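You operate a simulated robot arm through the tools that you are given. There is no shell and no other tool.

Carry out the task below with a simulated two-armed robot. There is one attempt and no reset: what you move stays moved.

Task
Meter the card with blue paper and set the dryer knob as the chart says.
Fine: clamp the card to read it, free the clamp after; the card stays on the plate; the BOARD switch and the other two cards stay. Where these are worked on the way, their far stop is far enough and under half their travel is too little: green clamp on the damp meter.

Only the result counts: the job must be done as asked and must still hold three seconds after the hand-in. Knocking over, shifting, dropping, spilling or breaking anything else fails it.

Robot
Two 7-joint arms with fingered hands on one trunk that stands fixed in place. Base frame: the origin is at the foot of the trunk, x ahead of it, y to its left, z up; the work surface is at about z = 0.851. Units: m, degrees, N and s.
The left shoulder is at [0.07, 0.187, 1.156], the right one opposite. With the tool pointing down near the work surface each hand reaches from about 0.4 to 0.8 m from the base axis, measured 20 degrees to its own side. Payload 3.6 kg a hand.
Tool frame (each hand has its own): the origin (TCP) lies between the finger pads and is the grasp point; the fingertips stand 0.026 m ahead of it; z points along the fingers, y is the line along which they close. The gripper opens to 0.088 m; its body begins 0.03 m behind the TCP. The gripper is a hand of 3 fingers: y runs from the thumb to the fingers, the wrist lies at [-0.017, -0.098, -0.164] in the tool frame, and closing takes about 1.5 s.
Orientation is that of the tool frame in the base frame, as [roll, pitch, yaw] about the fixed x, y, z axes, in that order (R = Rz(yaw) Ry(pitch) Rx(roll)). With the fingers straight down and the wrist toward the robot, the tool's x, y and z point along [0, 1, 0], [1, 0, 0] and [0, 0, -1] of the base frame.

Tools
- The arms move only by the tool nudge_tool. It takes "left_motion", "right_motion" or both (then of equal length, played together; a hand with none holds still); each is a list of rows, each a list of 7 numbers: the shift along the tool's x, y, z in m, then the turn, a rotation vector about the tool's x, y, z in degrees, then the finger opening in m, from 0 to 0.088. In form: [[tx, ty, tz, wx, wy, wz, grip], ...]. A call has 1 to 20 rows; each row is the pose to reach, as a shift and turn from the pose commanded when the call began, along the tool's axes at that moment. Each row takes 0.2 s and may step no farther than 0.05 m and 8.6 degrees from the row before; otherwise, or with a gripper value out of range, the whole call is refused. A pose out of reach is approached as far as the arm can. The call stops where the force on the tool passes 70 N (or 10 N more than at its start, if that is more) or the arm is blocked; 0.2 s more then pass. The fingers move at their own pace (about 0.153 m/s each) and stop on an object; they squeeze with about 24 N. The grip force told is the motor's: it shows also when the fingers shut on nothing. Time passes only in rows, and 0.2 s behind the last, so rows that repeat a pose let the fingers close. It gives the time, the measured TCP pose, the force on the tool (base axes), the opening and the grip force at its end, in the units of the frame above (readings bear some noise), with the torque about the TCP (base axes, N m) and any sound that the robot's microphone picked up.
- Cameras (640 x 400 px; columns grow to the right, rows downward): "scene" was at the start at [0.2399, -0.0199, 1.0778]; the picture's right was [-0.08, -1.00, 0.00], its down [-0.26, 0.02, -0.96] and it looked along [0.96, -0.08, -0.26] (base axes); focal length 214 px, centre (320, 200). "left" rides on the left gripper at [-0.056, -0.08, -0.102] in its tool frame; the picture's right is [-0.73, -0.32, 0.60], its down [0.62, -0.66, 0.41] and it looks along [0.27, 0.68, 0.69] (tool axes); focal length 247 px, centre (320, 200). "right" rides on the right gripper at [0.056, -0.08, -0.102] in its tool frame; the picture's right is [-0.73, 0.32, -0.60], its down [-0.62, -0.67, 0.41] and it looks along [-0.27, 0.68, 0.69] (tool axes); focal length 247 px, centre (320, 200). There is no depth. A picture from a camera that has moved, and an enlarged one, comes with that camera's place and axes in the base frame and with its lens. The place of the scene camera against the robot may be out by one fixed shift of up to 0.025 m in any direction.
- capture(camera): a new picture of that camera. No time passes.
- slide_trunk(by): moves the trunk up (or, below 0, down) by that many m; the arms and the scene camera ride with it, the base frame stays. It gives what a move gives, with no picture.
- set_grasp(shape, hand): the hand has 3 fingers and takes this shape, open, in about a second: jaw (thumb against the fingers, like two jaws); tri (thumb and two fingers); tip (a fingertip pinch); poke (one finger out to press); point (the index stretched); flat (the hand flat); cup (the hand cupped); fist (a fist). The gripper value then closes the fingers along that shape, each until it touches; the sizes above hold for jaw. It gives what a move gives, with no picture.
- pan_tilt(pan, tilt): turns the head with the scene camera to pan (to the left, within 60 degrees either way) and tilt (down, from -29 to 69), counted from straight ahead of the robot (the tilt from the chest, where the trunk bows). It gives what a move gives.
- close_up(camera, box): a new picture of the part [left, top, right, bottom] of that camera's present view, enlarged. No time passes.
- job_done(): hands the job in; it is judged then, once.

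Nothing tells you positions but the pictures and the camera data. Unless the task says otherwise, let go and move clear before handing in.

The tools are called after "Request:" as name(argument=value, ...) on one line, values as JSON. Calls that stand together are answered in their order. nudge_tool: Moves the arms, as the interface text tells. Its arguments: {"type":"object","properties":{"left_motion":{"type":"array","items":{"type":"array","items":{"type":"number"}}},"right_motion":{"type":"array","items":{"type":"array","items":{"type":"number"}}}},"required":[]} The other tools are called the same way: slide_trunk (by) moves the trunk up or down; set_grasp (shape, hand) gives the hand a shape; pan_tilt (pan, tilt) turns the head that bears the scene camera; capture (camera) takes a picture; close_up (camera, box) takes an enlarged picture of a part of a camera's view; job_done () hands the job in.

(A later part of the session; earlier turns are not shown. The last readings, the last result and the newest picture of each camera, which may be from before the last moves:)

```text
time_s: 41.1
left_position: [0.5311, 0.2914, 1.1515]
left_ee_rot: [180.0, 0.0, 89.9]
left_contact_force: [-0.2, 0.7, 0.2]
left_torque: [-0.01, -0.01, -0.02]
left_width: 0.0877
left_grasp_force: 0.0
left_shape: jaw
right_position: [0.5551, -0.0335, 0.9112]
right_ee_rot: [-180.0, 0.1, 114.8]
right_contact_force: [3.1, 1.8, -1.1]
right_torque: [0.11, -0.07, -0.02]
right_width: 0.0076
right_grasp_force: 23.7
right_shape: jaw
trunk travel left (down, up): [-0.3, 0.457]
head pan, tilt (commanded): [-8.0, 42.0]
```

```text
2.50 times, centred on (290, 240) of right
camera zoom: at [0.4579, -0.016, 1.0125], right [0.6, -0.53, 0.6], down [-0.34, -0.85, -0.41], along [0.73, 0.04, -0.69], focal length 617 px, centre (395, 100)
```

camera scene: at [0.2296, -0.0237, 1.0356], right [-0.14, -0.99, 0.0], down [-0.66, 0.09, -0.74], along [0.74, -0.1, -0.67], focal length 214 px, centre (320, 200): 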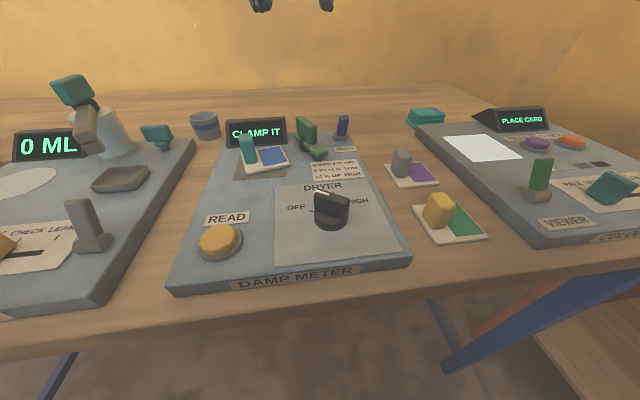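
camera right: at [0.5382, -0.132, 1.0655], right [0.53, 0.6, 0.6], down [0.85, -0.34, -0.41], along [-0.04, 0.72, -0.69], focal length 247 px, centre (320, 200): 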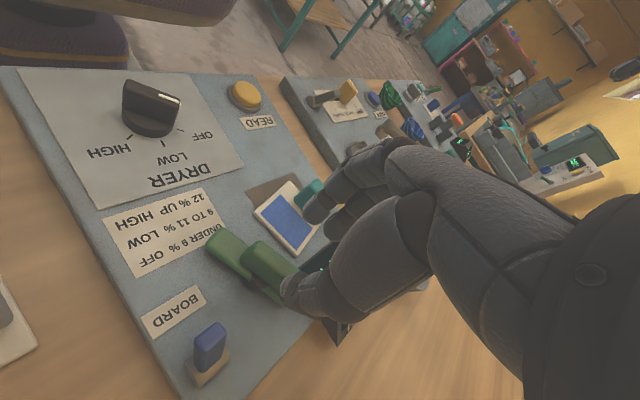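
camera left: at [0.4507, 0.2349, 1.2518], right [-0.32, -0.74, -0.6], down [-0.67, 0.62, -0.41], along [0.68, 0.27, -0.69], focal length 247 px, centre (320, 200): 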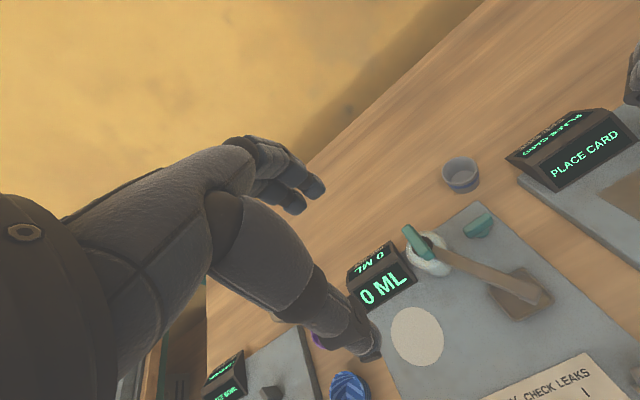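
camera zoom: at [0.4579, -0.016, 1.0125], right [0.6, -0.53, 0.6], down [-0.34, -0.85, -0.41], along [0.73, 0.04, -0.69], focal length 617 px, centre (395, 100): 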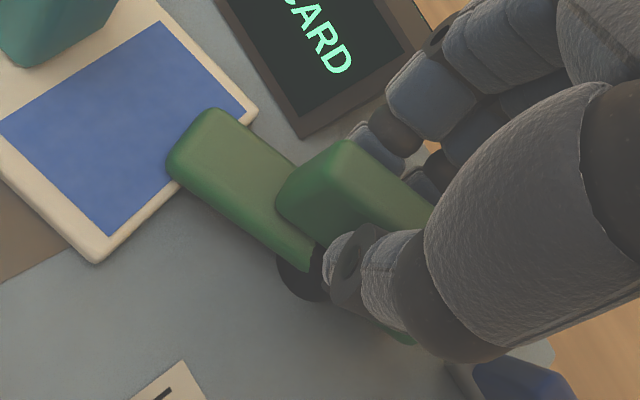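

The display went back to "PLACE CARD" as the arm swung fully over. I need to look carefully at the card and clamp before doing anything else.

Request:
close_up(camera="scene", box=[215, 100, 305, 190])

Request:
capture(camera="right")

Request:
capture(camera="left")

```text
4.44 times, centred on (260, 145) of scene
camera zoom: at [0.23, -0.0235, 1.0355], right [-0.14, -0.99, 0.0], down [-0.66, 0.09, -0.74], along [0.74, -0.1, -0.67], focal length 953 px, centre (587, 444)
```

zoom: 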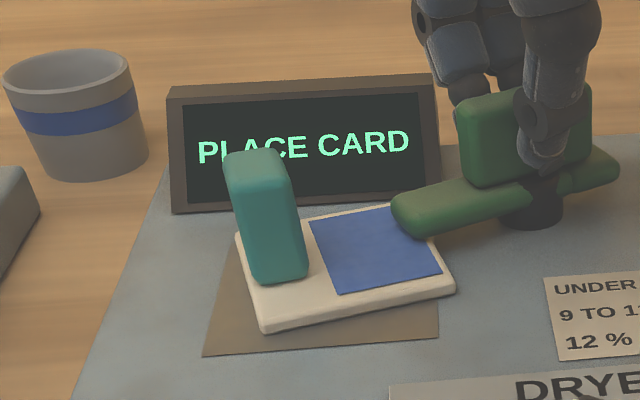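

```text
taken
camera right: at [0.4579, -0.016, 1.0125], right [0.6, -0.53, 0.6], down [-0.34, -0.85, -0.41], along [0.73, 0.04, -0.69], focal length 247 px, centre (320, 200)
```

right: 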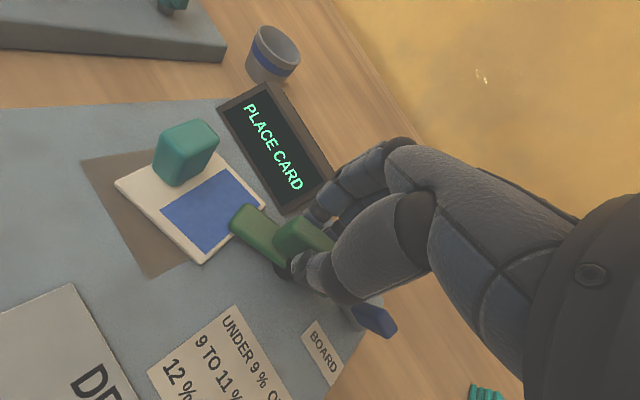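

```text
taken
camera left: at [0.4512, 0.2348, 1.2516], right [-0.32, -0.74, -0.6], down [-0.67, 0.62, -0.41], along [0.67, 0.27, -0.69], focal length 247 px, centre (320, 200)
```

left: 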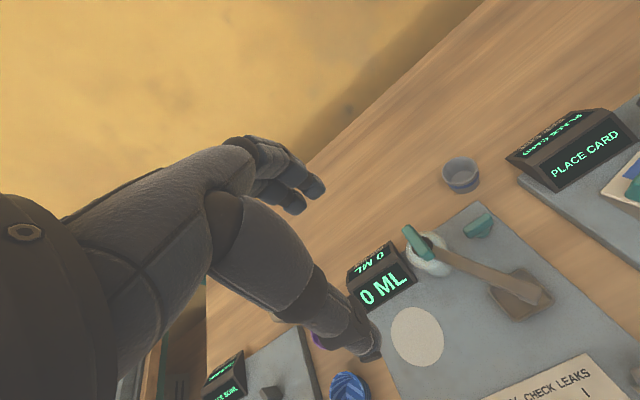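

The card's centre is about 12 mm off the plate centre (far-right) with a 15° turn, which is probably at the limit. I'll back the clamp off a little first and see whether the display changes back.

Request:
nudge_tool(right_motion=[[0, 0, 0, 0, 0, -4, 0], [0, 0, 0, 0, 0, -8, 0], [0, 0, 0, 0, 0, -12, 0], [0, 0, 0, 0, 0, -16, 0], [0, 0, 0, 0, 0, -16, 0]])

Request:
close_up(camera="scene", box=[215, 100, 345, 190])

```text
time_s: 42.3
left_position: [0.5303, 0.291, 1.15]
left_ee_rot: [-180.0, 0.0, 90.1]
left_contact_force: [-0.2, 0.2, 0.4]
left_torque: [0.0, 0.01, 0.0]
left_width: 0.0879
left_grasp_force: 0.1
left_shape: jaw
right_position: [0.5547, -0.0334, 0.9106]
right_ee_rot: [-180.0, 0.0, 131.0]
right_contact_force: [3.6, -0.7, -2.0]
right_torque: [0.01, -0.1, -0.02]
right_width: 0.0077
right_grasp_force: 23.5
right_shape: jaw
trunk travel left (down, up): [-0.3, 0.457]
head pan, tilt (commanded): [-8.0, 42.0]
```

```text
4.44 times, centred on (280, 145) of scene
camera zoom: at [0.2301, -0.0237, 1.0355], right [-0.14, -0.99, 0.0], down [-0.66, 0.09, -0.74], along [0.74, -0.1, -0.67], focal length 953 px, centre (498, 444)
```

zoom: 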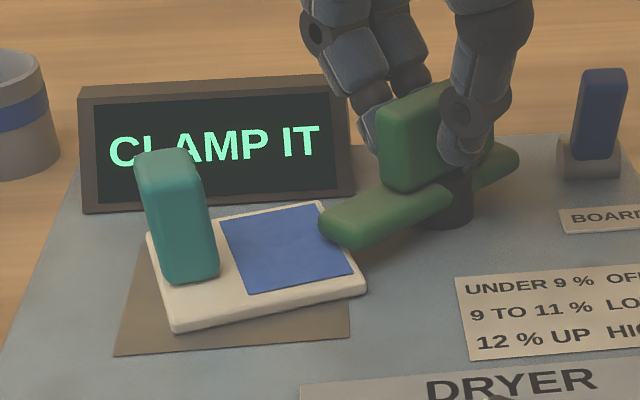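

Display returns to CLAMP IT, so when clamped the meter wants the card placed more exactly. I'll swing the clamp back, release it, and then recentre the card.

Request:
nudge_tool(right_motion=[[0, 0, 0, 0, 0, -5, 0], [0, 0, 0, 0, 0, -10, 0], [0, 0, 0, 0, 0, -15, 0], [0, 0, 0, 0, 0, -20, 0], [0, 0, 0, 0, 0, -25, 0], [0, 0, 0, 0, 0, -30, 0], [0, 0, 0, 0, 0, -35, 0], [0, 0, 0, 0, 0, -40, 0], [0, 0, 0, 0, 0, -45, 0], [0, 0, 0, 0, 0, -50, 0], [0, 0, 0, 0, 0, -50, 0]])

Request:
nudge_tool(right_motion=[[0, 0, 0, 0, 0, 0, 0.02], [0, 0, 0, 0, 0, 0, 0.03], [0, 0, 0, 0, 0, 0, 0.032], [0, 0, -0.015, 0, 0, 0, 0.032], [0, 0, -0.035, 0, 0, 0, 0.032], [0, 0, -0.07, 0, 0, 0, 0.035], [0, 0, -0.11, 0, 0, 0, 0.035], [0, 0, -0.14, 0, 0, 0, 0.035], [0, 0, -0.14, 0, 0, 0, 0.035]])

Request:
close_up(camera="scene", box=[215, 100, 375, 200])

Request:
capture(camera="right")

```text
time_s: 44.7
left_position: [0.5304, 0.2898, 1.1516]
left_ee_rot: [180.0, 0.0, 90.1]
left_contact_force: [0.3, -0.4, 1.0]
left_torque: [-0.01, 0.01, 0.01]
left_width: 0.0876
left_grasp_force: 0.0
left_shape: jaw
right_position: [0.554, -0.0327, 0.9111]
right_ee_rot: [-180.0, 0.0, -178.9]
right_contact_force: [-3.0, -6.5, -1.2]
right_torque: [-0.14, 0.09, 0.0]
right_width: 0.0077
right_grasp_force: 24.1
right_shape: jaw
trunk travel left (down, up): [-0.3, 0.457]
head pan, tilt (commanded): [-8.0, 42.0]
```

```text
time_s: 46.7
left_position: [0.5311, 0.2919, 1.151]
left_ee_rot: [180.0, 0.0, 90.1]
left_contact_force: [0.0, -0.2, -0.5]
left_torque: [0.01, 0.01, 0.03]
left_width: 0.0877
left_grasp_force: 0.1
left_shape: jaw
right_position: [0.5507, -0.0317, 1.0505]
right_ee_rot: [180.0, 0.1, -179.1]
right_contact_force: [0.0, 0.2, 0.2]
right_torque: [-0.04, 0.0, -0.04]
right_width: 0.0345
right_grasp_force: 0.0
right_shape: jaw
trunk travel left (down, up): [-0.3, 0.457]
head pan, tilt (commanded): [-8.0, 42.0]
```

```text
4.00 times, centred on (295, 150) of scene
camera zoom: at [0.2297, -0.0236, 1.0355], right [-0.14, -0.99, 0.0], down [-0.66, 0.09, -0.74], along [0.74, -0.1, -0.67], focal length 858 px, centre (420, 400)
```

zoom: 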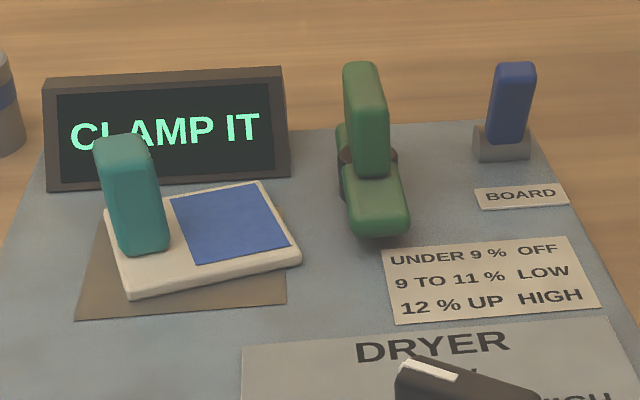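

```text
taken
camera right: at [0.4968, -0.1125, 1.1521], right [0.73, 0.33, 0.6], down [0.63, -0.65, -0.41], along [0.26, 0.68, -0.69], focal length 247 px, centre (320, 200)
```

right: 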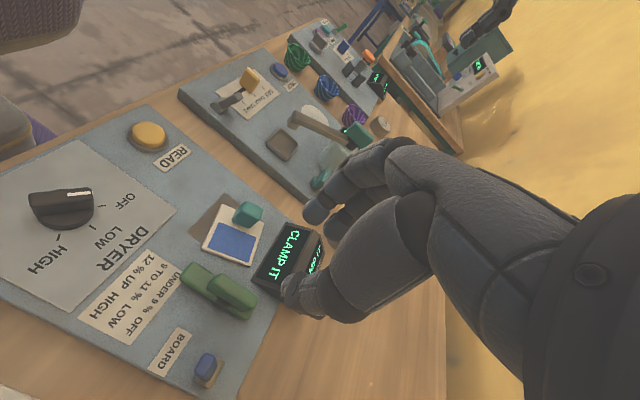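

Request:
close_up(camera="right", box=[170, 170, 290, 290])

```text
3.33 times, centred on (230, 230) of right
camera zoom: at [0.4968, -0.1125, 1.1521], right [0.73, 0.33, 0.6], down [0.63, -0.65, -0.41], along [0.26, 0.68, -0.69], focal length 823 px, centre (620, 100)
```

zoom: 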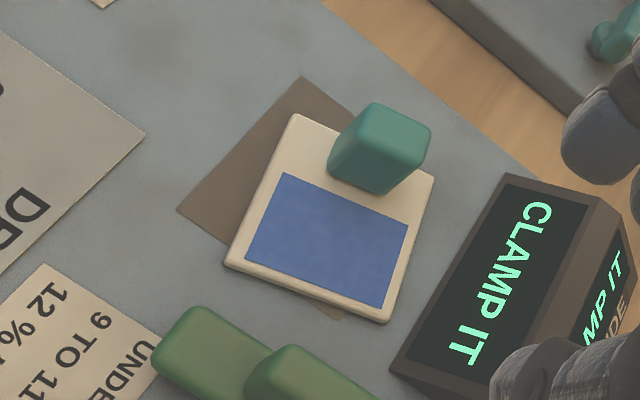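

Measured: plate centre (0.516, 0.036), card centre (0.527, 0.031), turned 15°. I'll regrip the handle with the right hand square across its thin side (hand turned so tool y is at 105°) and slide the card into place.

Request:
nudge_tool(right_motion=[[0.006, 0.02, 0.015, 0, 0, -4, 0.045], [0.013, 0.04, 0.03, 0, 0, -8, 0.05], [0.02, 0.06, 0.05, 0, 0, -12, 0.05], [0.0264, 0.0813, 0.07, 0, 0, -13.9, 0.05], [0.0264, 0.0813, 0.1, 0, 0, -13.9, 0.05], [0.0264, 0.0813, 0.1, 0, 0, -13.9, 0.05]])

Request:
close_up(camera="right", box=[190, 180, 390, 340])

Request:
close_up(camera="scene", box=[200, 60, 360, 180])

```text
time_s: 48.1
left_position: [0.5302, 0.291, 1.1506]
left_ee_rot: [-180.0, 0.0, 90.1]
left_contact_force: [1.0, 0.1, -0.5]
left_torque: [-0.03, -0.02, 0.0]
left_width: 0.0876
left_grasp_force: 0.3
left_shape: jaw
right_position: [0.5272, 0.0479, 0.9525]
right_ee_rot: [179.9, 0.0, -165.1]
right_contact_force: [0.4, -0.1, 0.8]
right_torque: [-0.02, 0.0, -0.02]
right_width: 0.0495
right_grasp_force: 0.1
right_shape: jaw
trunk travel left (down, up): [-0.3, 0.457]
head pan, tilt (commanded): [-8.0, 42.0]
```

```text
2.50 times, centred on (290, 260) of right
camera zoom: at [0.492, -0.0438, 1.0535], right [0.63, 0.5, 0.6], down [0.77, -0.48, -0.41], along [0.08, 0.72, -0.69], focal length 617 px, centre (395, 50)
```

zoom: 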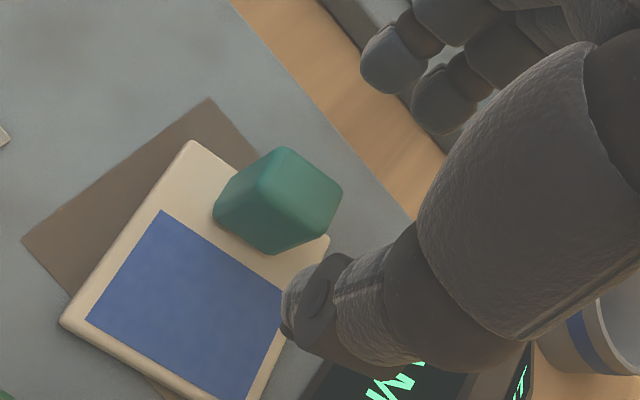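

```text
3.33 times, centred on (280, 120) of scene
camera zoom: at [0.2295, -0.0235, 1.0357], right [-0.14, -0.99, 0.0], down [-0.66, 0.09, -0.74], along [0.74, -0.1, -0.67], focal length 715 px, centre (453, 467)
```

zoom: 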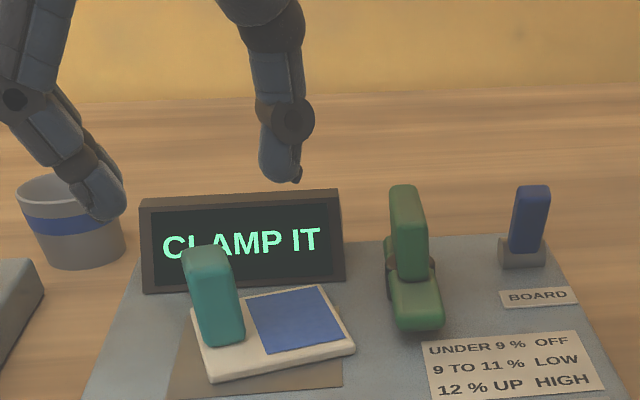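

Request:
nudge_tool(right_motion=[[0.0034, 0.003, 0.015, 0, 0, 0, 0.048], [0.0034, 0.003, 0.03, 0, 0, 0, 0.045], [0.0034, 0.003, 0.042, 0, 0, 0, 0.045], [0.0034, 0.003, 0.054, 0, 0, 0, 0.045], [0.0034, 0.003, 0.054, 0, 0, 0, 0.045]])

Request:
close_up(camera="right", box=[190, 180, 390, 340])

Request:
close_up(camera="scene", box=[200, 80, 320, 180])

```text
time_s: 49.3
left_position: [0.5304, 0.2907, 1.15]
left_ee_rot: [-180.0, 0.0, 90.1]
left_contact_force: [0.8, -0.2, 0.4]
left_torque: [-0.01, -0.03, -0.02]
left_width: 0.0877
left_grasp_force: 0.1
left_shape: jaw
right_position: [0.5217, 0.0494, 0.8958]
right_ee_rot: [179.9, 0.1, -165.1]
right_contact_force: [-1.3, 0.1, -0.2]
right_torque: [-0.02, -0.01, -0.01]
right_width: 0.0455
right_grasp_force: 0.1
right_shape: jaw
trunk travel left (down, up): [-0.3, 0.457]
head pan, tilt (commanded): [-8.0, 42.0]
```

```text
2.50 times, centred on (290, 260) of right
camera zoom: at [0.4882, -0.042, 0.9986], right [0.63, 0.5, 0.6], down [0.77, -0.48, -0.41], along [0.08, 0.72, -0.69], focal length 617 px, centre (395, 50)
```

zoom: 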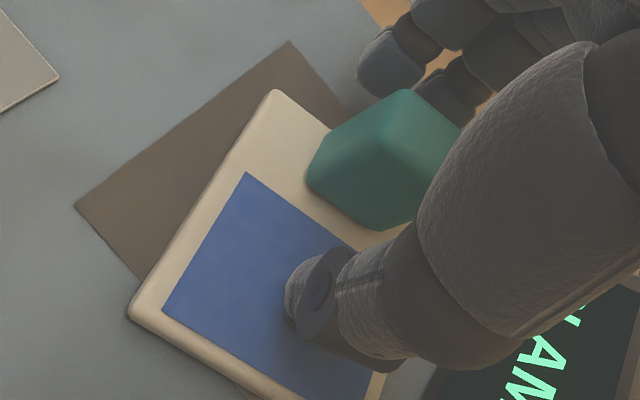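

```text
4.00 times, centred on (260, 130) of scene
camera zoom: at [0.2296, -0.0236, 1.0356], right [-0.14, -0.99, 0.0], down [-0.66, 0.09, -0.74], along [0.74, -0.1, -0.67], focal length 858 px, centre (560, 480)
```

zoom: 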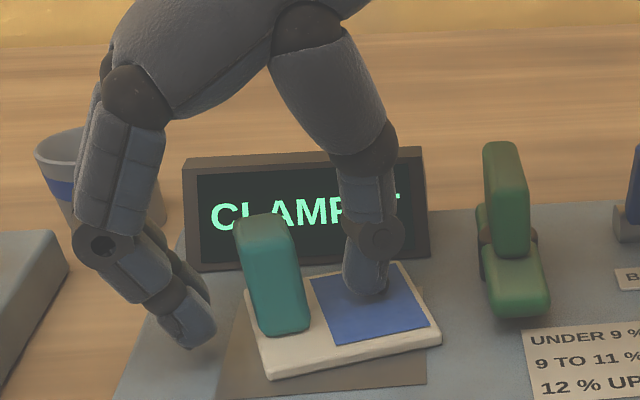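

The handle is squarely between thumb and fingers. Closing.

Request:
nudge_tool(right_motion=[[0, 0, 0, 0, 0, 0, 0.03], [0, 0, 0, 0, 0, 0, 0.018], [0, 0, 0, 0, 0, 0, 0.0], [0, 0, 0, 0, 0, 0, 0.0], [0, 0, 0, 0, 0, 0, 0.0], [0, 0, 0, 0, 0, 0, 0.0]])

Request:
capture(camera="right")

Request:
close_up(camera="right", box=[190, 180, 390, 340])

Request:
close_up(camera="scene", box=[200, 80, 320, 180])

```text
time_s: 50.7
left_position: [0.5309, 0.2913, 1.1493]
left_ee_rot: [-179.9, 0.0, 90.2]
left_contact_force: [0.0, 0.2, 0.0]
left_torque: [-0.01, 0.01, -0.03]
left_width: 0.0877
left_grasp_force: 0.0
left_shape: jaw
right_position: [0.5215, 0.0493, 0.8968]
right_ee_rot: [180.0, 0.1, -165.1]
right_contact_force: [0.3, 0.0, 0.6]
right_torque: [0.02, -0.01, 0.0]
right_width: 0.0129
right_grasp_force: 24.2
right_shape: jaw
trunk travel left (down, up): [-0.3, 0.457]
head pan, tilt (commanded): [-8.0, 42.0]
```

```text
taken
camera right: at [0.4883, -0.042, 0.9989], right [0.63, 0.5, 0.6], down [0.77, -0.48, -0.41], along [0.08, 0.72, -0.69], focal length 247 px, centre (320, 200)
```

right: 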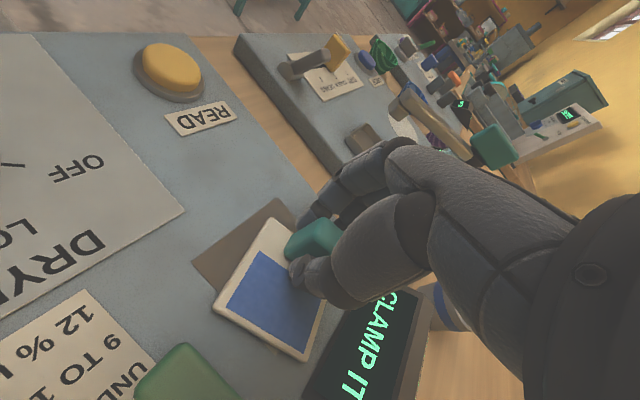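

```text
2.50 times, centred on (290, 260) of right
camera zoom: at [0.4883, -0.042, 0.9989], right [0.63, 0.5, 0.6], down [0.77, -0.48, -0.41], along [0.08, 0.72, -0.69], focal length 617 px, centre (395, 50)
```

zoom: 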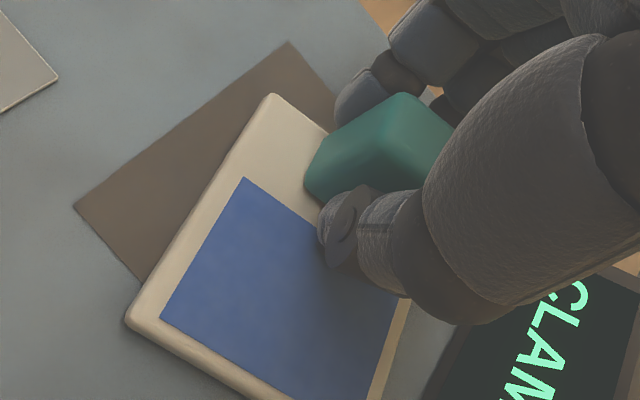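

```text
4.00 times, centred on (260, 130) of scene
camera zoom: at [0.2297, -0.0236, 1.0356], right [-0.14, -0.99, 0.0], down [-0.66, 0.09, -0.74], along [0.74, -0.1, -0.67], focal length 858 px, centre (560, 480)
```

zoom: 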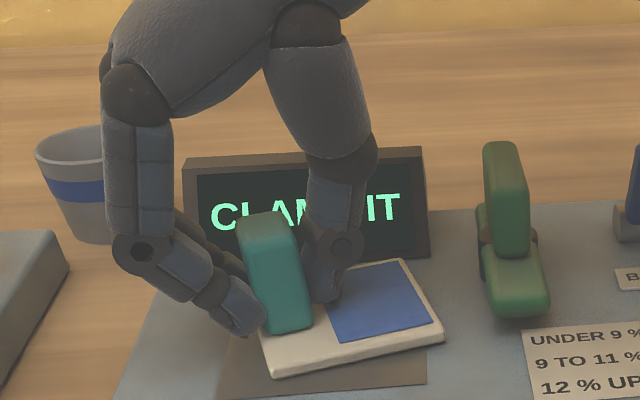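

Firm, square grip without moving the card. Now slide and turn it so that its centre lands on the plate centre.

Request:
nudge_tool(right_motion=[[0.001, 0.002, 0, 0, 0, 3.7, 0], [0.002, 0.004, 0, 0, 0, 7.4, 0], [0.003, 0.006, 0, 0, 0, 11.1, 0], [0.004, 0.0081, 0, 0, 0, 14.8, 0], [0.004, 0.0081, 0, 0, 0, 14.8, 0]])

Request:
close_up(camera="right", box=[170, 180, 370, 380])

Request:
close_up(camera="scene", box=[200, 80, 320, 180])

```text
time_s: 51.9
left_position: [0.5305, 0.2901, 1.1516]
left_ee_rot: [180.0, 0.1, 90.0]
left_contact_force: [-0.1, 0.1, 0.1]
left_torque: [0.0, 0.0, 0.02]
left_width: 0.0878
left_grasp_force: 0.2
left_shape: jaw
right_position: [0.5148, 0.0569, 0.8961]
right_ee_rot: [180.0, 0.0, 180.0]
right_contact_force: [0.7, -0.4, 4.2]
right_torque: [0.03, -0.03, 0.01]
right_width: 0.0131
right_grasp_force: 23.8
right_shape: jaw
trunk travel left (down, up): [-0.3, 0.457]
head pan, tilt (commanded): [-8.0, 42.0]
```

```text
2.00 times, centred on (270, 280) of right
camera zoom: at [0.4594, -0.0234, 0.9982], right [0.73, 0.32, 0.6], down [0.62, -0.66, -0.41], along [0.27, 0.68, -0.69], focal length 494 px, centre (420, 40)
```

zoom: 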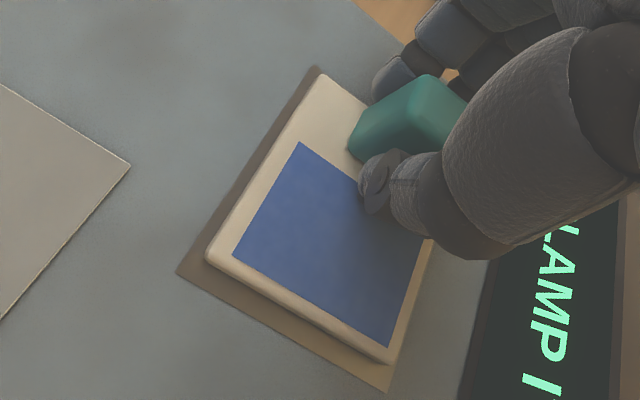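

```text
4.00 times, centred on (260, 130) of scene
camera zoom: at [0.2295, -0.0237, 1.0357], right [-0.14, -0.99, 0.0], down [-0.66, 0.09, -0.74], along [0.74, -0.1, -0.67], focal length 858 px, centre (560, 480)
```

zoom: 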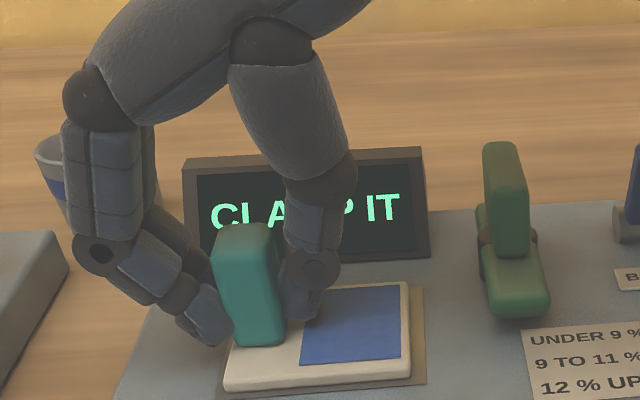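

The card is now centred on the plate within 2 mm and square. Releasing gently.

Request:
nudge_tool(right_motion=[[0, 0, -0.001, 0, 0, 0, 0.0], [0, 0, -0.001, 0, 0, 0, 0.016], [0, 0, -0.001, 0, 0, 0, 0.022], [0, 0, -0.001, 0, 0, 0, 0.03], [0, 0, -0.001, 0, 0, 0, 0.03]])

Request:
close_up(camera="right", box=[170, 180, 370, 380])

Request:
close_up(camera="scene", box=[200, 80, 320, 180])

```text
time_s: 53.1
left_position: [0.531, 0.2913, 1.1505]
left_ee_rot: [180.0, 0.0, 90.2]
left_contact_force: [0.5, -0.6, 1.1]
left_torque: [-0.03, -0.03, 0.0]
left_width: 0.0873
left_grasp_force: 0.1
left_shape: jaw
right_position: [0.5145, 0.0569, 0.8968]
right_ee_rot: [-180.0, 0.0, -179.8]
right_contact_force: [-0.2, -0.1, 0.4]
right_torque: [0.05, 0.01, 0.04]
right_width: 0.0297
right_grasp_force: 0.1
right_shape: jaw
trunk travel left (down, up): [-0.3, 0.457]
head pan, tilt (commanded): [-8.0, 42.0]
```

```text
2.00 times, centred on (270, 280) of right
camera zoom: at [0.4593, -0.0236, 0.9991], right [0.73, 0.32, 0.6], down [0.62, -0.66, -0.41], along [0.27, 0.68, -0.69], focal length 494 px, centre (420, 40)
```

zoom: 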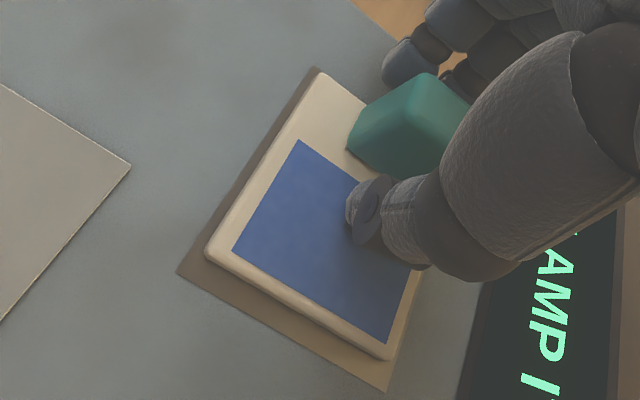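

```text
4.00 times, centred on (260, 130) of scene
camera zoom: at [0.2296, -0.0236, 1.0356], right [-0.14, -0.99, 0.0], down [-0.66, 0.09, -0.74], along [0.74, -0.1, -0.67], focal length 858 px, centre (560, 480)
```

zoom: 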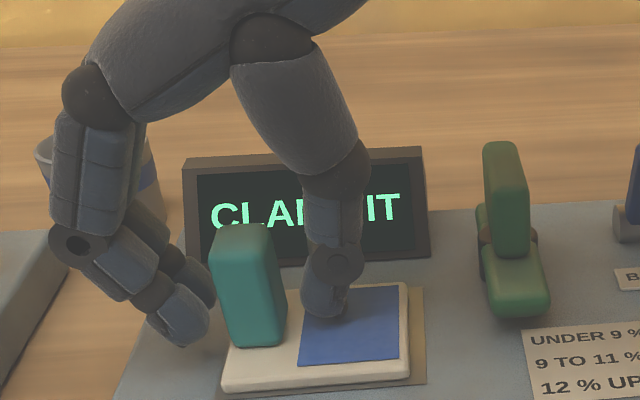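

Released cleanly; the card stayed in place. Rising and moving back above the clamp fin.

Request:
nudge_tool(right_motion=[[0, 0, -0.012, 0, 0, 0, 0.03], [0, 0, -0.03, 0, 0, 0, 0.03], [0, 0, -0.06, 0, 0, 0, 0.032], [0, 0, -0.09, 0, 0, 0, 0.034], [-0.02, -0.045, -0.1, 0, 0, 0, 0.034], [-0.04, -0.0905, -0.1, 0, 0, -1, 0.034], [-0.04, -0.0905, -0.08, 0, 0, -1, 0.034], [-0.04, -0.0905, -0.07, 0, 0, -1, 0.034], [-0.04, -0.0905, -0.07, 0, 0, -1, 0.034]])

Request:
close_up(camera="right", box=[190, 180, 390, 340])

Request:
close_up(camera="scene", box=[200, 60, 360, 180])

```text
refused: row 5 steps farther than a row can; nothing moved
```

```text
2.50 times, centred on (290, 260) of right
camera zoom: at [0.4593, -0.0236, 0.9991], right [0.73, 0.32, 0.6], down [0.62, -0.66, -0.41], along [0.27, 0.68, -0.69], focal length 617 px, centre (395, 50)
```

zoom: 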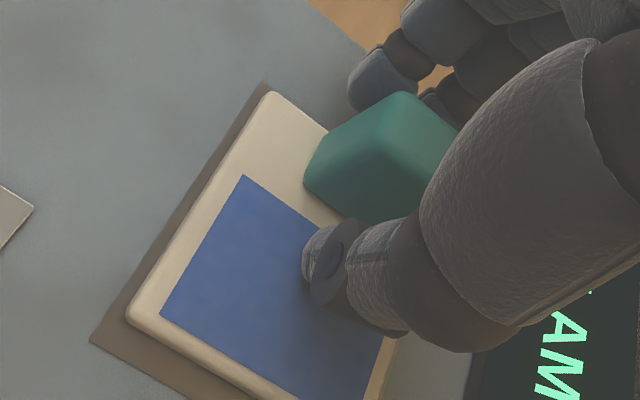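

```text
3.33 times, centred on (280, 120) of scene
camera zoom: at [0.2296, -0.0236, 1.0356], right [-0.14, -0.99, 0.0], down [-0.66, 0.09, -0.74], along [0.74, -0.1, -0.67], focal length 715 px, centre (453, 467)
```

zoom: 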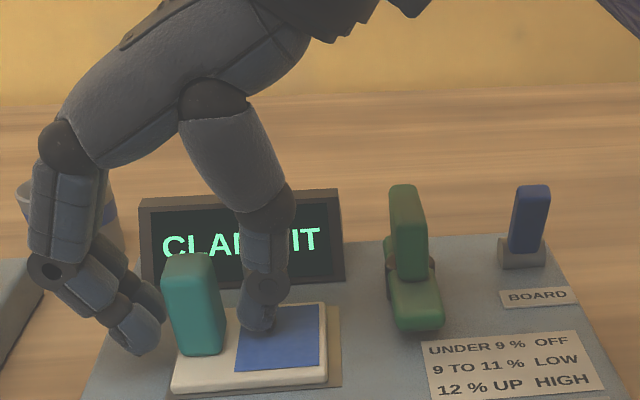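

The call was refused for one step being slightly too long (nothing moved). I'll redo it with smaller steps.

Request:
nudge_tool(right_motion=[[0, 0, -0.012, 0, 0, 0, 0.03], [0, 0, -0.03, 0, 0, 0, 0.03], [0, 0, -0.06, 0, 0, 0, 0.032], [0, 0, -0.09, 0, 0, 0, 0.034], [-0.01, -0.025, -0.1, 0, 0, 0, 0.034], [-0.025, -0.057, -0.1, 0, 0, 0, 0.034], [-0.04, -0.0905, -0.1, 0, 0, -1, 0.034], [-0.04, -0.0905, -0.08, 0, 0, -1, 0.034], [-0.04, -0.0905, -0.07, 0, 0, -1, 0.034], [-0.04, -0.0905, -0.07, 0, 0, -1, 0.034]])

Request:
close_up(camera="right", box=[190, 180, 390, 340])

Request:
close_up(camera="scene", box=[200, 60, 360, 180])

```text
time_s: 55.3
left_position: [0.5316, 0.2906, 1.1513]
left_ee_rot: [180.0, 0.1, 90.1]
left_contact_force: [0.3, -0.7, 0.3]
left_torque: [0.03, -0.01, 0.01]
left_width: 0.0878
left_grasp_force: 0.1
left_shape: jaw
right_position: [0.5543, -0.034, 0.9691]
right_ee_rot: [-180.0, 0.0, -178.9]
right_contact_force: [-0.8, -1.2, 0.3]
right_torque: [0.01, 0.02, 0.0]
right_width: 0.0333
right_grasp_force: 0.1
right_shape: jaw
trunk travel left (down, up): [-0.3, 0.457]
head pan, tilt (commanded): [-8.0, 42.0]
```

```text
2.50 times, centred on (290, 260) of right
camera zoom: at [0.4999, -0.1156, 1.0707], right [0.73, 0.33, 0.6], down [0.64, -0.65, -0.41], along [0.25, 0.68, -0.69], focal length 617 px, centre (395, 50)
```

zoom: 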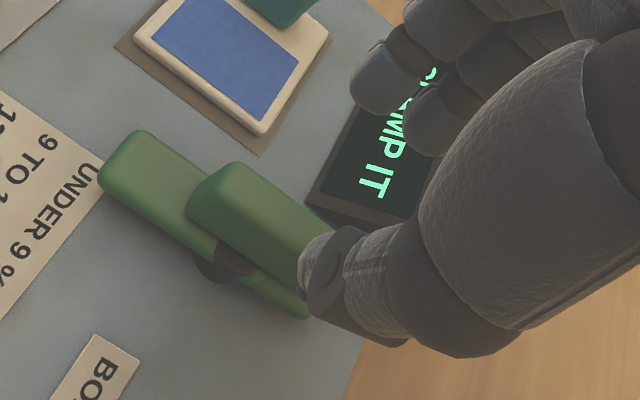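

```text
3.33 times, centred on (280, 120) of scene
camera zoom: at [0.2296, -0.0236, 1.0356], right [-0.14, -0.99, 0.0], down [-0.66, 0.09, -0.74], along [0.74, -0.1, -0.67], focal length 715 px, centre (453, 467)
```

zoom: 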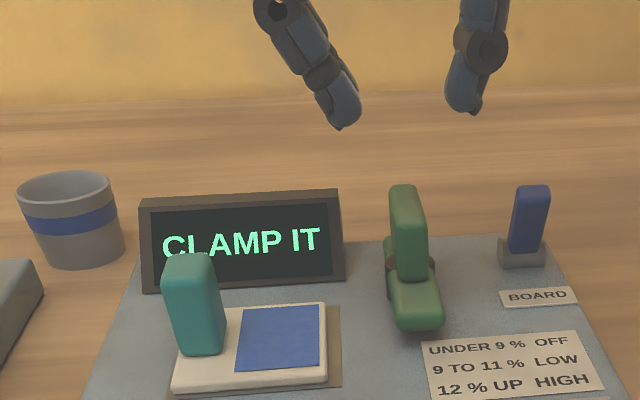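

Card centred, CLAMP IT shown, and the hand is lined up over the fin as before. Descending and gripping.

Request:
nudge_tool(right_motion=[[0, 0, 0.015, 0, 0, 0, 0.034], [0, 0, 0.03, 0, 0, 0, 0.034], [0, 0, 0.045, 0, 0, 0, 0.034], [0, 0, 0.058, 0, 0, 0, 0.034], [0, 0, 0.058, 0, 0, 0, 0.02], [0, 0, 0.058, 0, 0, 0, 0.0], [0, 0, 0.058, 0, 0, 0, 0.0], [0, 0, 0.058, 0, 0, 0, 0.0], [0, 0, 0.058, 0, 0, 0, 0.0]])

Request:
close_up(camera="scene", box=[220, 80, 380, 180])

```text
time_s: 57.3
left_position: [0.5316, 0.2908, 1.1503]
left_ee_rot: [179.9, 0.0, 90.1]
left_contact_force: [0.5, 0.1, -0.8]
left_torque: [0.0, -0.01, 0.02]
left_width: 0.0877
left_grasp_force: 0.0
left_shape: jaw
right_position: [0.5571, -0.0325, 0.9106]
right_ee_rot: [-179.9, -0.1, -178.9]
right_contact_force: [-1.3, -0.8, -3.0]
right_torque: [0.02, -0.02, -0.01]
right_width: 0.0082
right_grasp_force: 23.7
right_shape: jaw
trunk travel left (down, up): [-0.3, 0.457]
head pan, tilt (commanded): [-8.0, 42.0]
```

```text
4.00 times, centred on (300, 130) of scene
camera zoom: at [0.2298, -0.0236, 1.0355], right [-0.14, -0.99, 0.0], down [-0.66, 0.09, -0.74], along [0.74, -0.1, -0.67], focal length 858 px, centre (400, 480)
```

zoom: 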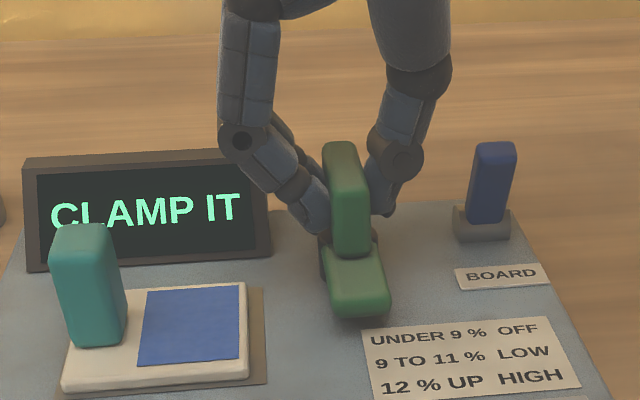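

Request:
nudge_tool(right_motion=[[0, 0, 0, 0, 0, 5, 0], [0, 0, 0, 0, 0, 10, 0], [0, 0, 0, 0, 0, 15, 0], [0, 0, 0, 0, 0, 20, 0], [0, 0, 0, 0, 0, 25, 0], [0, 0, 0, 0, 0, 30, 0], [0, 0, 0, 0, 0, 35, 0], [0, 0, 0, 0, 0, 40, 0], [0, 0, 0, 0, 0, 45, 0], [0, 0, 0, 0, 0, 50, 0], [0, 0, 0, 0, 0, 50, 0]])

Request:
close_up(camera="scene", box=[220, 80, 380, 180])

```text
time_s: 59.7
left_position: [0.5299, 0.2909, 1.1515]
left_ee_rot: [180.0, 0.1, 90.1]
left_contact_force: [-0.4, 0.5, 0.7]
left_torque: [0.0, 0.03, -0.01]
left_width: 0.0875
left_grasp_force: 0.1
left_shape: jaw
right_position: [0.5565, -0.0344, 0.9108]
right_ee_rot: [179.9, -0.1, 131.0]
right_contact_force: [5.1, -4.6, 6.2]
right_torque: [-0.09, -0.1, 0.0]
right_width: 0.0083
right_grasp_force: 24.3
right_shape: jaw
trunk travel left (down, up): [-0.3, 0.457]
head pan, tilt (commanded): [-8.0, 42.0]
```

```text
4.00 times, centred on (300, 130) of scene
camera zoom: at [0.2295, -0.024, 1.0357], right [-0.14, -0.99, 0.0], down [-0.66, 0.09, -0.74], along [0.74, -0.1, -0.67], focal length 858 px, centre (400, 480)
```

zoom: 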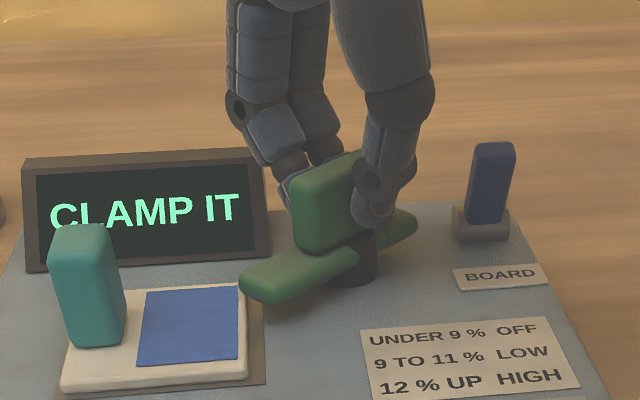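

Request:
nudge_tool(right_motion=[[0, 0, 0, 0, 0, 4, 0], [0, 0, 0, 0, 0, 8, 0], [0, 0, 0, 0, 0, 12, 0], [0, 0, 0, 0, 0, 16, 0], [0, 0, 0, 0, 0, 16, 0]])

Request:
close_up(camera="scene", box=[220, 80, 380, 180])

Request:
close_up(camera="right", box=[150, 100, 390, 300])

```text
time_s: 60.9
left_position: [0.5303, 0.2901, 1.1517]
left_ee_rot: [-180.0, 0.0, 90.0]
left_contact_force: [-0.2, 0.1, -0.1]
left_torque: [0.04, -0.03, 0.01]
left_width: 0.0877
left_grasp_force: 0.0
left_shape: jaw
right_position: [0.5567, -0.0348, 0.9104]
right_ee_rot: [180.0, 0.0, 114.9]
right_contact_force: [5.8, -7.9, 9.2]
right_torque: [-0.14, -0.13, -0.02]
right_width: 0.0085
right_grasp_force: 23.7
right_shape: jaw
trunk travel left (down, up): [-0.3, 0.457]
head pan, tilt (commanded): [-8.0, 42.0]
```

```text
4.00 times, centred on (300, 130) of scene
camera zoom: at [0.2295, -0.0244, 1.0357], right [-0.14, -0.99, 0.0], down [-0.66, 0.09, -0.74], along [0.74, -0.1, -0.67], focal length 858 px, centre (400, 480)
```

zoom: 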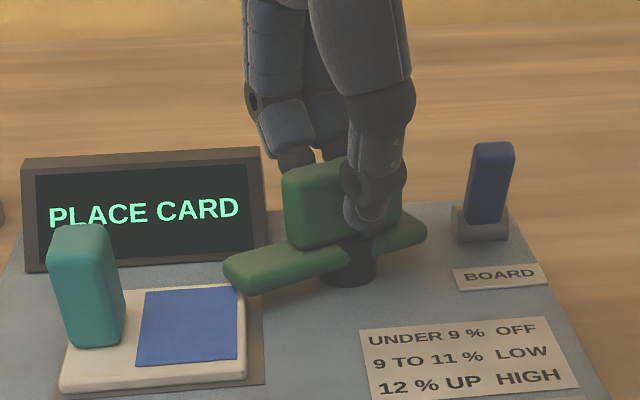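

```text
2.00 times, centred on (270, 200) of right
camera zoom: at [0.4604, -0.0175, 1.0119], right [0.6, -0.53, 0.6], down [-0.34, -0.85, -0.41], along [0.73, 0.04, -0.69], focal length 494 px, centre (420, 200)
```

zoom: 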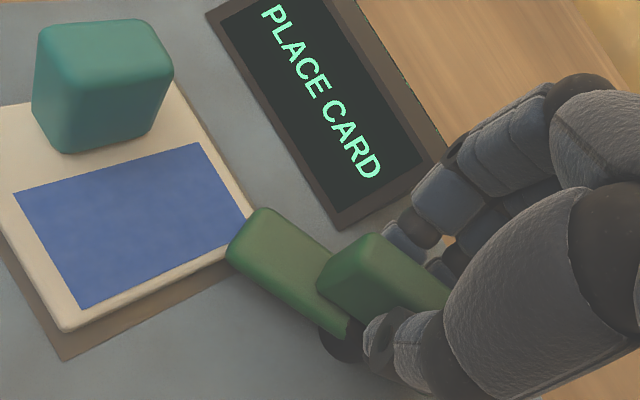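

It again changes to "PLACE CARD" once the arm passes about 80–90°, even with the card centred, so this may simply be the prompt while clamped. I'll find the clamp's far stop first.

Request:
nudge_tool(right_motion=[[0, 0, 0, 0, 0, 3, 0], [0, 0, 0, 0, 0, 6, 0], [0, 0, 0, 0, 0, 9, 0], [0, 0, 0, 0, 0, 9, 0]])

Request:
close_up(camera="scene", box=[220, 80, 380, 180])

Request:
close_up(camera="right", box=[150, 100, 390, 300])

```text
time_s: 61.9
left_position: [0.5314, 0.2904, 1.1509]
left_ee_rot: [-180.0, -0.1, 90.1]
left_contact_force: [0.9, -1.1, 0.5]
left_torque: [0.01, -0.03, -0.02]
left_width: 0.0877
left_grasp_force: 0.1
left_shape: jaw
right_position: [0.5567, -0.0333, 0.91]
right_ee_rot: [-179.9, 0.1, 106.1]
right_contact_force: [6.9, -7.0, 5.6]
right_torque: [-0.14, -0.17, 0.19]
right_width: 0.0086
right_grasp_force: 24.4
right_shape: jaw
trunk travel left (down, up): [-0.3, 0.457]
head pan, tilt (commanded): [-8.0, 42.0]
```

```text
4.00 times, centred on (300, 130) of scene
camera zoom: at [0.2299, -0.0241, 1.0355], right [-0.14, -0.99, 0.0], down [-0.66, 0.09, -0.74], along [0.74, -0.1, -0.67], focal length 858 px, centre (400, 480)
```

zoom: 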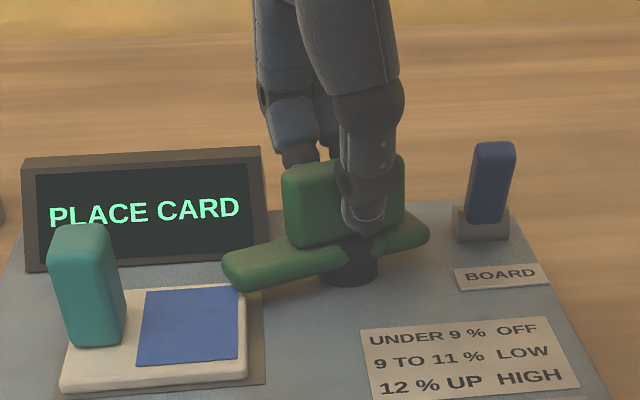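

```text
2.00 times, centred on (270, 200) of right
camera zoom: at [0.4639, -0.0022, 1.0121], right [0.51, -0.62, 0.6], down [-0.47, -0.78, -0.41], along [0.72, -0.07, -0.69], focal length 494 px, centre (420, 200)
```

zoom: 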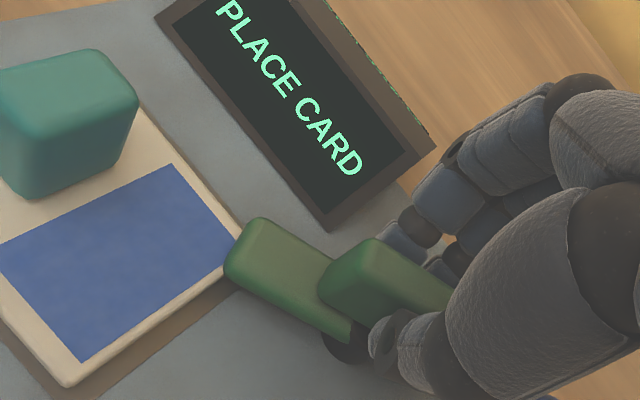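

The hand met resistance at about 90° of travel (the arm no longer moved), so that is the far stop. Next I'll keep the clamp held there and bring the left hand, fingers closed, above the READ button near (0.382, 0.061).

Request:
nudge_tool(left_motion=[[-0.03, -0.019, 0.012, 0, 0, 7.5, 0.06], [-0.06, -0.038, 0.024, 0, 0, 15, 0.04], [-0.09, -0.057, 0.036, 0, 0, 22.5, 0.02], [-0.12, -0.076, 0.048, 0, 0, 30, 0.0], [-0.15, -0.095, 0.06, 0, 0, 37.5, 0.0], [-0.18, -0.114, 0.072, 0, 0, 45, 0.0], [-0.205, -0.132, 0.085, 0, 0, 52.5, 0.0], [-0.23, -0.149, 0.1, 0, 0, 60, 0.0], [-0.23, -0.149, 0.1, 0, 0, 60, 0.0], [-0.23, -0.149, 0.1, 0, 0, 60, 0.0]])

Request:
capture(camera="left")

Request:
capture(camera="scene")

```text
time_s: 64.1
left_position: [0.3813, 0.0598, 1.0513]
left_ee_rot: [179.9, -0.1, 30.0]
left_contact_force: [0.0, 0.5, -0.5]
left_torque: [0.02, -0.01, 0.0]
left_width: 0.0
left_grasp_force: 24.5
left_shape: jaw
right_position: [0.556, -0.0344, 0.9116]
right_ee_rot: [180.0, 0.1, 106.1]
right_contact_force: [5.7, -4.7, 4.1]
right_torque: [-0.09, -0.16, 0.22]
right_width: 0.0086
right_grasp_force: 24.1
right_shape: jaw
trunk travel left (down, up): [-0.3, 0.457]
head pan, tilt (commanded): [-8.0, 42.0]
```

```text
taken
camera left: at [0.2923, 0.1012, 1.1524], right [-0.8, -0.09, -0.6], down [0.21, 0.89, -0.41], along [0.57, -0.45, -0.69], focal length 247 px, centre (320, 200)
```

left: 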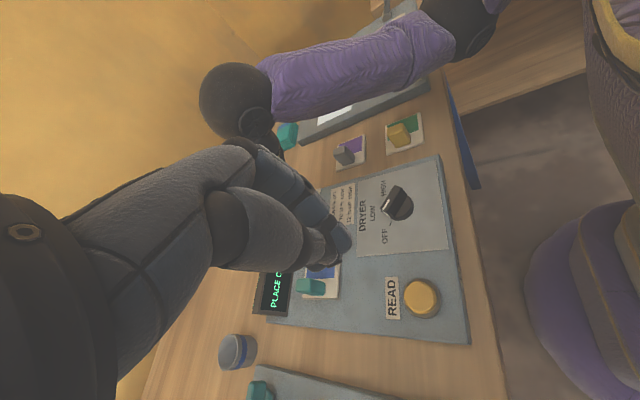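

```text
taken
camera scene: at [0.2299, -0.024, 1.0356], right [-0.14, -0.99, 0.0], down [-0.66, 0.09, -0.74], along [0.74, -0.1, -0.67], focal length 214 px, centre (320, 200)
```

scene: 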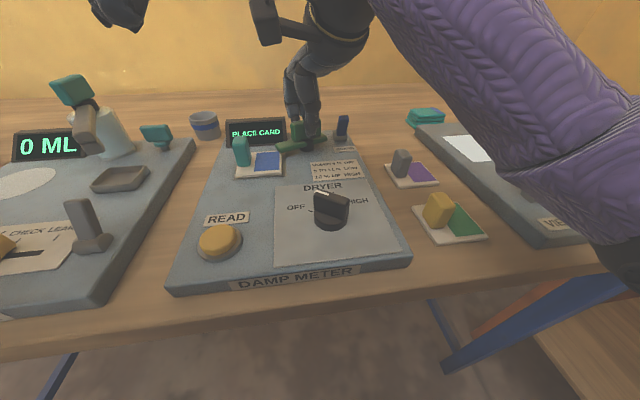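

The left hand reaches the spot. Lowering over the READ button and checking.

Request:
nudge_tool(left_motion=[[0, -0.001, 0.03, 0, 0, 0, 0.0], [0.0006, -0.003, 0.06, 0, 0, 0, 0.0], [0.0006, -0.003, 0.09, 0, 0, 0, 0.0], [0.0006, -0.003, 0.11, 0, 0, 0, 0.0], [0.0006, -0.003, 0.11, 0, 0, 0, 0.0]])

Request:
capture(camera="left")

Request:
capture(camera="scene")

```text
time_s: 65.3
left_position: [0.3812, 0.0616, 0.9407]
left_ee_rot: [-179.9, 0.0, 30.0]
left_contact_force: [-0.2, 0.7, 1.2]
left_torque: [0.0, 0.0, -0.02]
left_width: 0.0002
left_grasp_force: 24.0
left_shape: jaw
right_position: [0.5561, -0.0348, 0.9118]
right_ee_rot: [-180.0, 0.0, 106.1]
right_contact_force: [6.3, -5.1, 2.8]
right_torque: [-0.09, -0.13, 0.23]
right_width: 0.0089
right_grasp_force: 23.9
right_shape: jaw
trunk travel left (down, up): [-0.3, 0.457]
head pan, tilt (commanded): [-8.0, 42.0]
```

```text
taken
camera left: at [0.2921, 0.1016, 1.0421], right [-0.8, -0.09, -0.6], down [0.21, 0.89, -0.41], along [0.57, -0.45, -0.69], focal length 247 px, centre (320, 200)
```

left: 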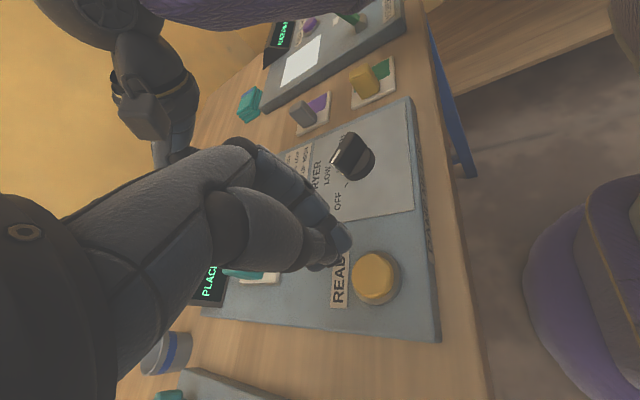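

```text
taken
camera scene: at [0.2299, -0.024, 1.0356], right [-0.14, -0.99, 0.0], down [-0.66, 0.09, -0.74], along [0.74, -0.1, -0.67], focal length 214 px, centre (320, 200)
```

scene: 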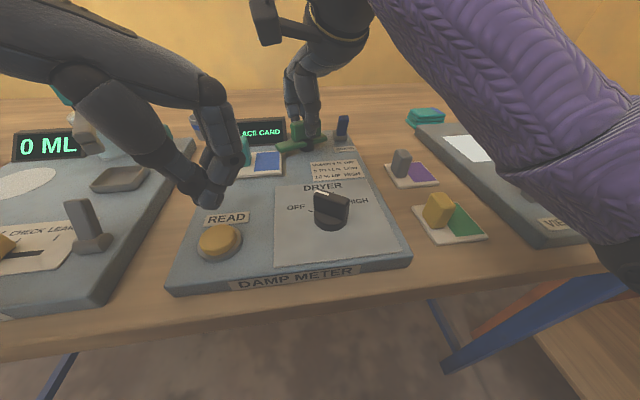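

Both cameras put the button about 6 mm further left and 3 mm nearer than the fingertips; I'll correct that and press down gradually.

Request:
nudge_tool(left_motion=[[0.0002, -0.0035, 0.01, 0, 0, 0, 0.0], [0.0004, -0.0067, 0.02, 0, 0, 0, 0.0], [0.0004, -0.0067, 0.03, 0, 0, 0, 0.0], [0.0004, -0.0067, 0.036, 0, 0, 0, 0.0], [0.0004, -0.0067, 0.04, 0, 0, 0, 0.0], [0.0004, -0.0067, 0.043, 0, 0, 0, 0.0], [0.0004, -0.0067, 0.043, 0, 0, 0, 0.0]])

Request:
capture(camera="scene")

Request:
capture(camera="left")

```text
time_s: 66.9
left_position: [0.3791, 0.0674, 0.8979]
left_ee_rot: [179.9, 0.0, 30.0]
left_contact_force: [0.3, -1.7, 5.6]
left_torque: [-0.05, -0.07, -0.02]
left_width: 0.0
left_grasp_force: 24.3
left_shape: jaw
right_position: [0.557, -0.0343, 0.9101]
right_ee_rot: [180.0, 0.0, 106.1]
right_contact_force: [6.7, -3.0, 3.5]
right_torque: [-0.08, -0.14, 0.2]
right_width: 0.0085
right_grasp_force: 24.1
right_shape: jaw
trunk travel left (down, up): [-0.3, 0.457]
head pan, tilt (commanded): [-8.0, 42.0]
heard: click
```

```text
taken
camera scene: at [0.2298, -0.0242, 1.0356], right [-0.14, -0.99, 0.0], down [-0.66, 0.09, -0.74], along [0.74, -0.1, -0.67], focal length 214 px, centre (320, 200)
```

scene: 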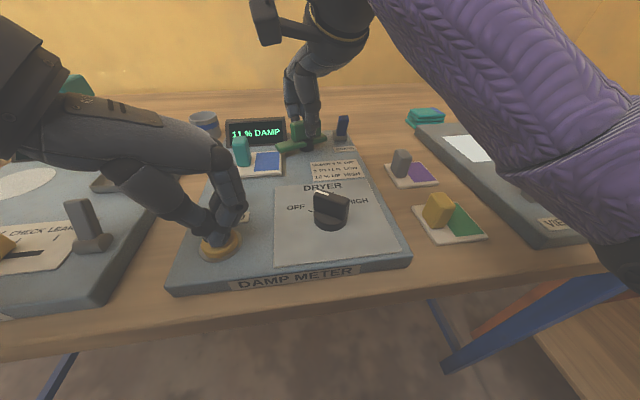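

```text
taken
camera left: at [0.29, 0.1088, 0.9989], right [-0.79, -0.09, -0.6], down [0.21, 0.89, -0.41], along [0.57, -0.45, -0.69], focal length 247 px, centre (320, 200)
```

left: 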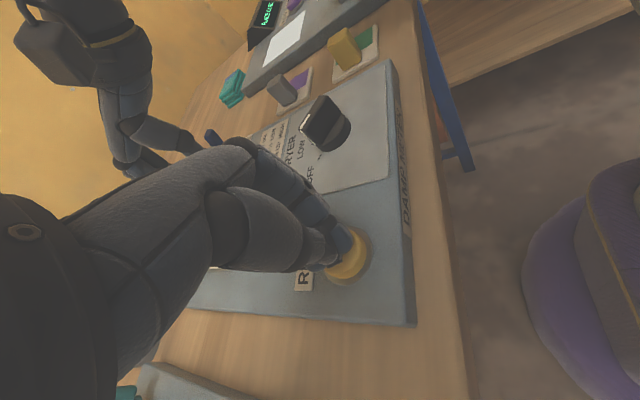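

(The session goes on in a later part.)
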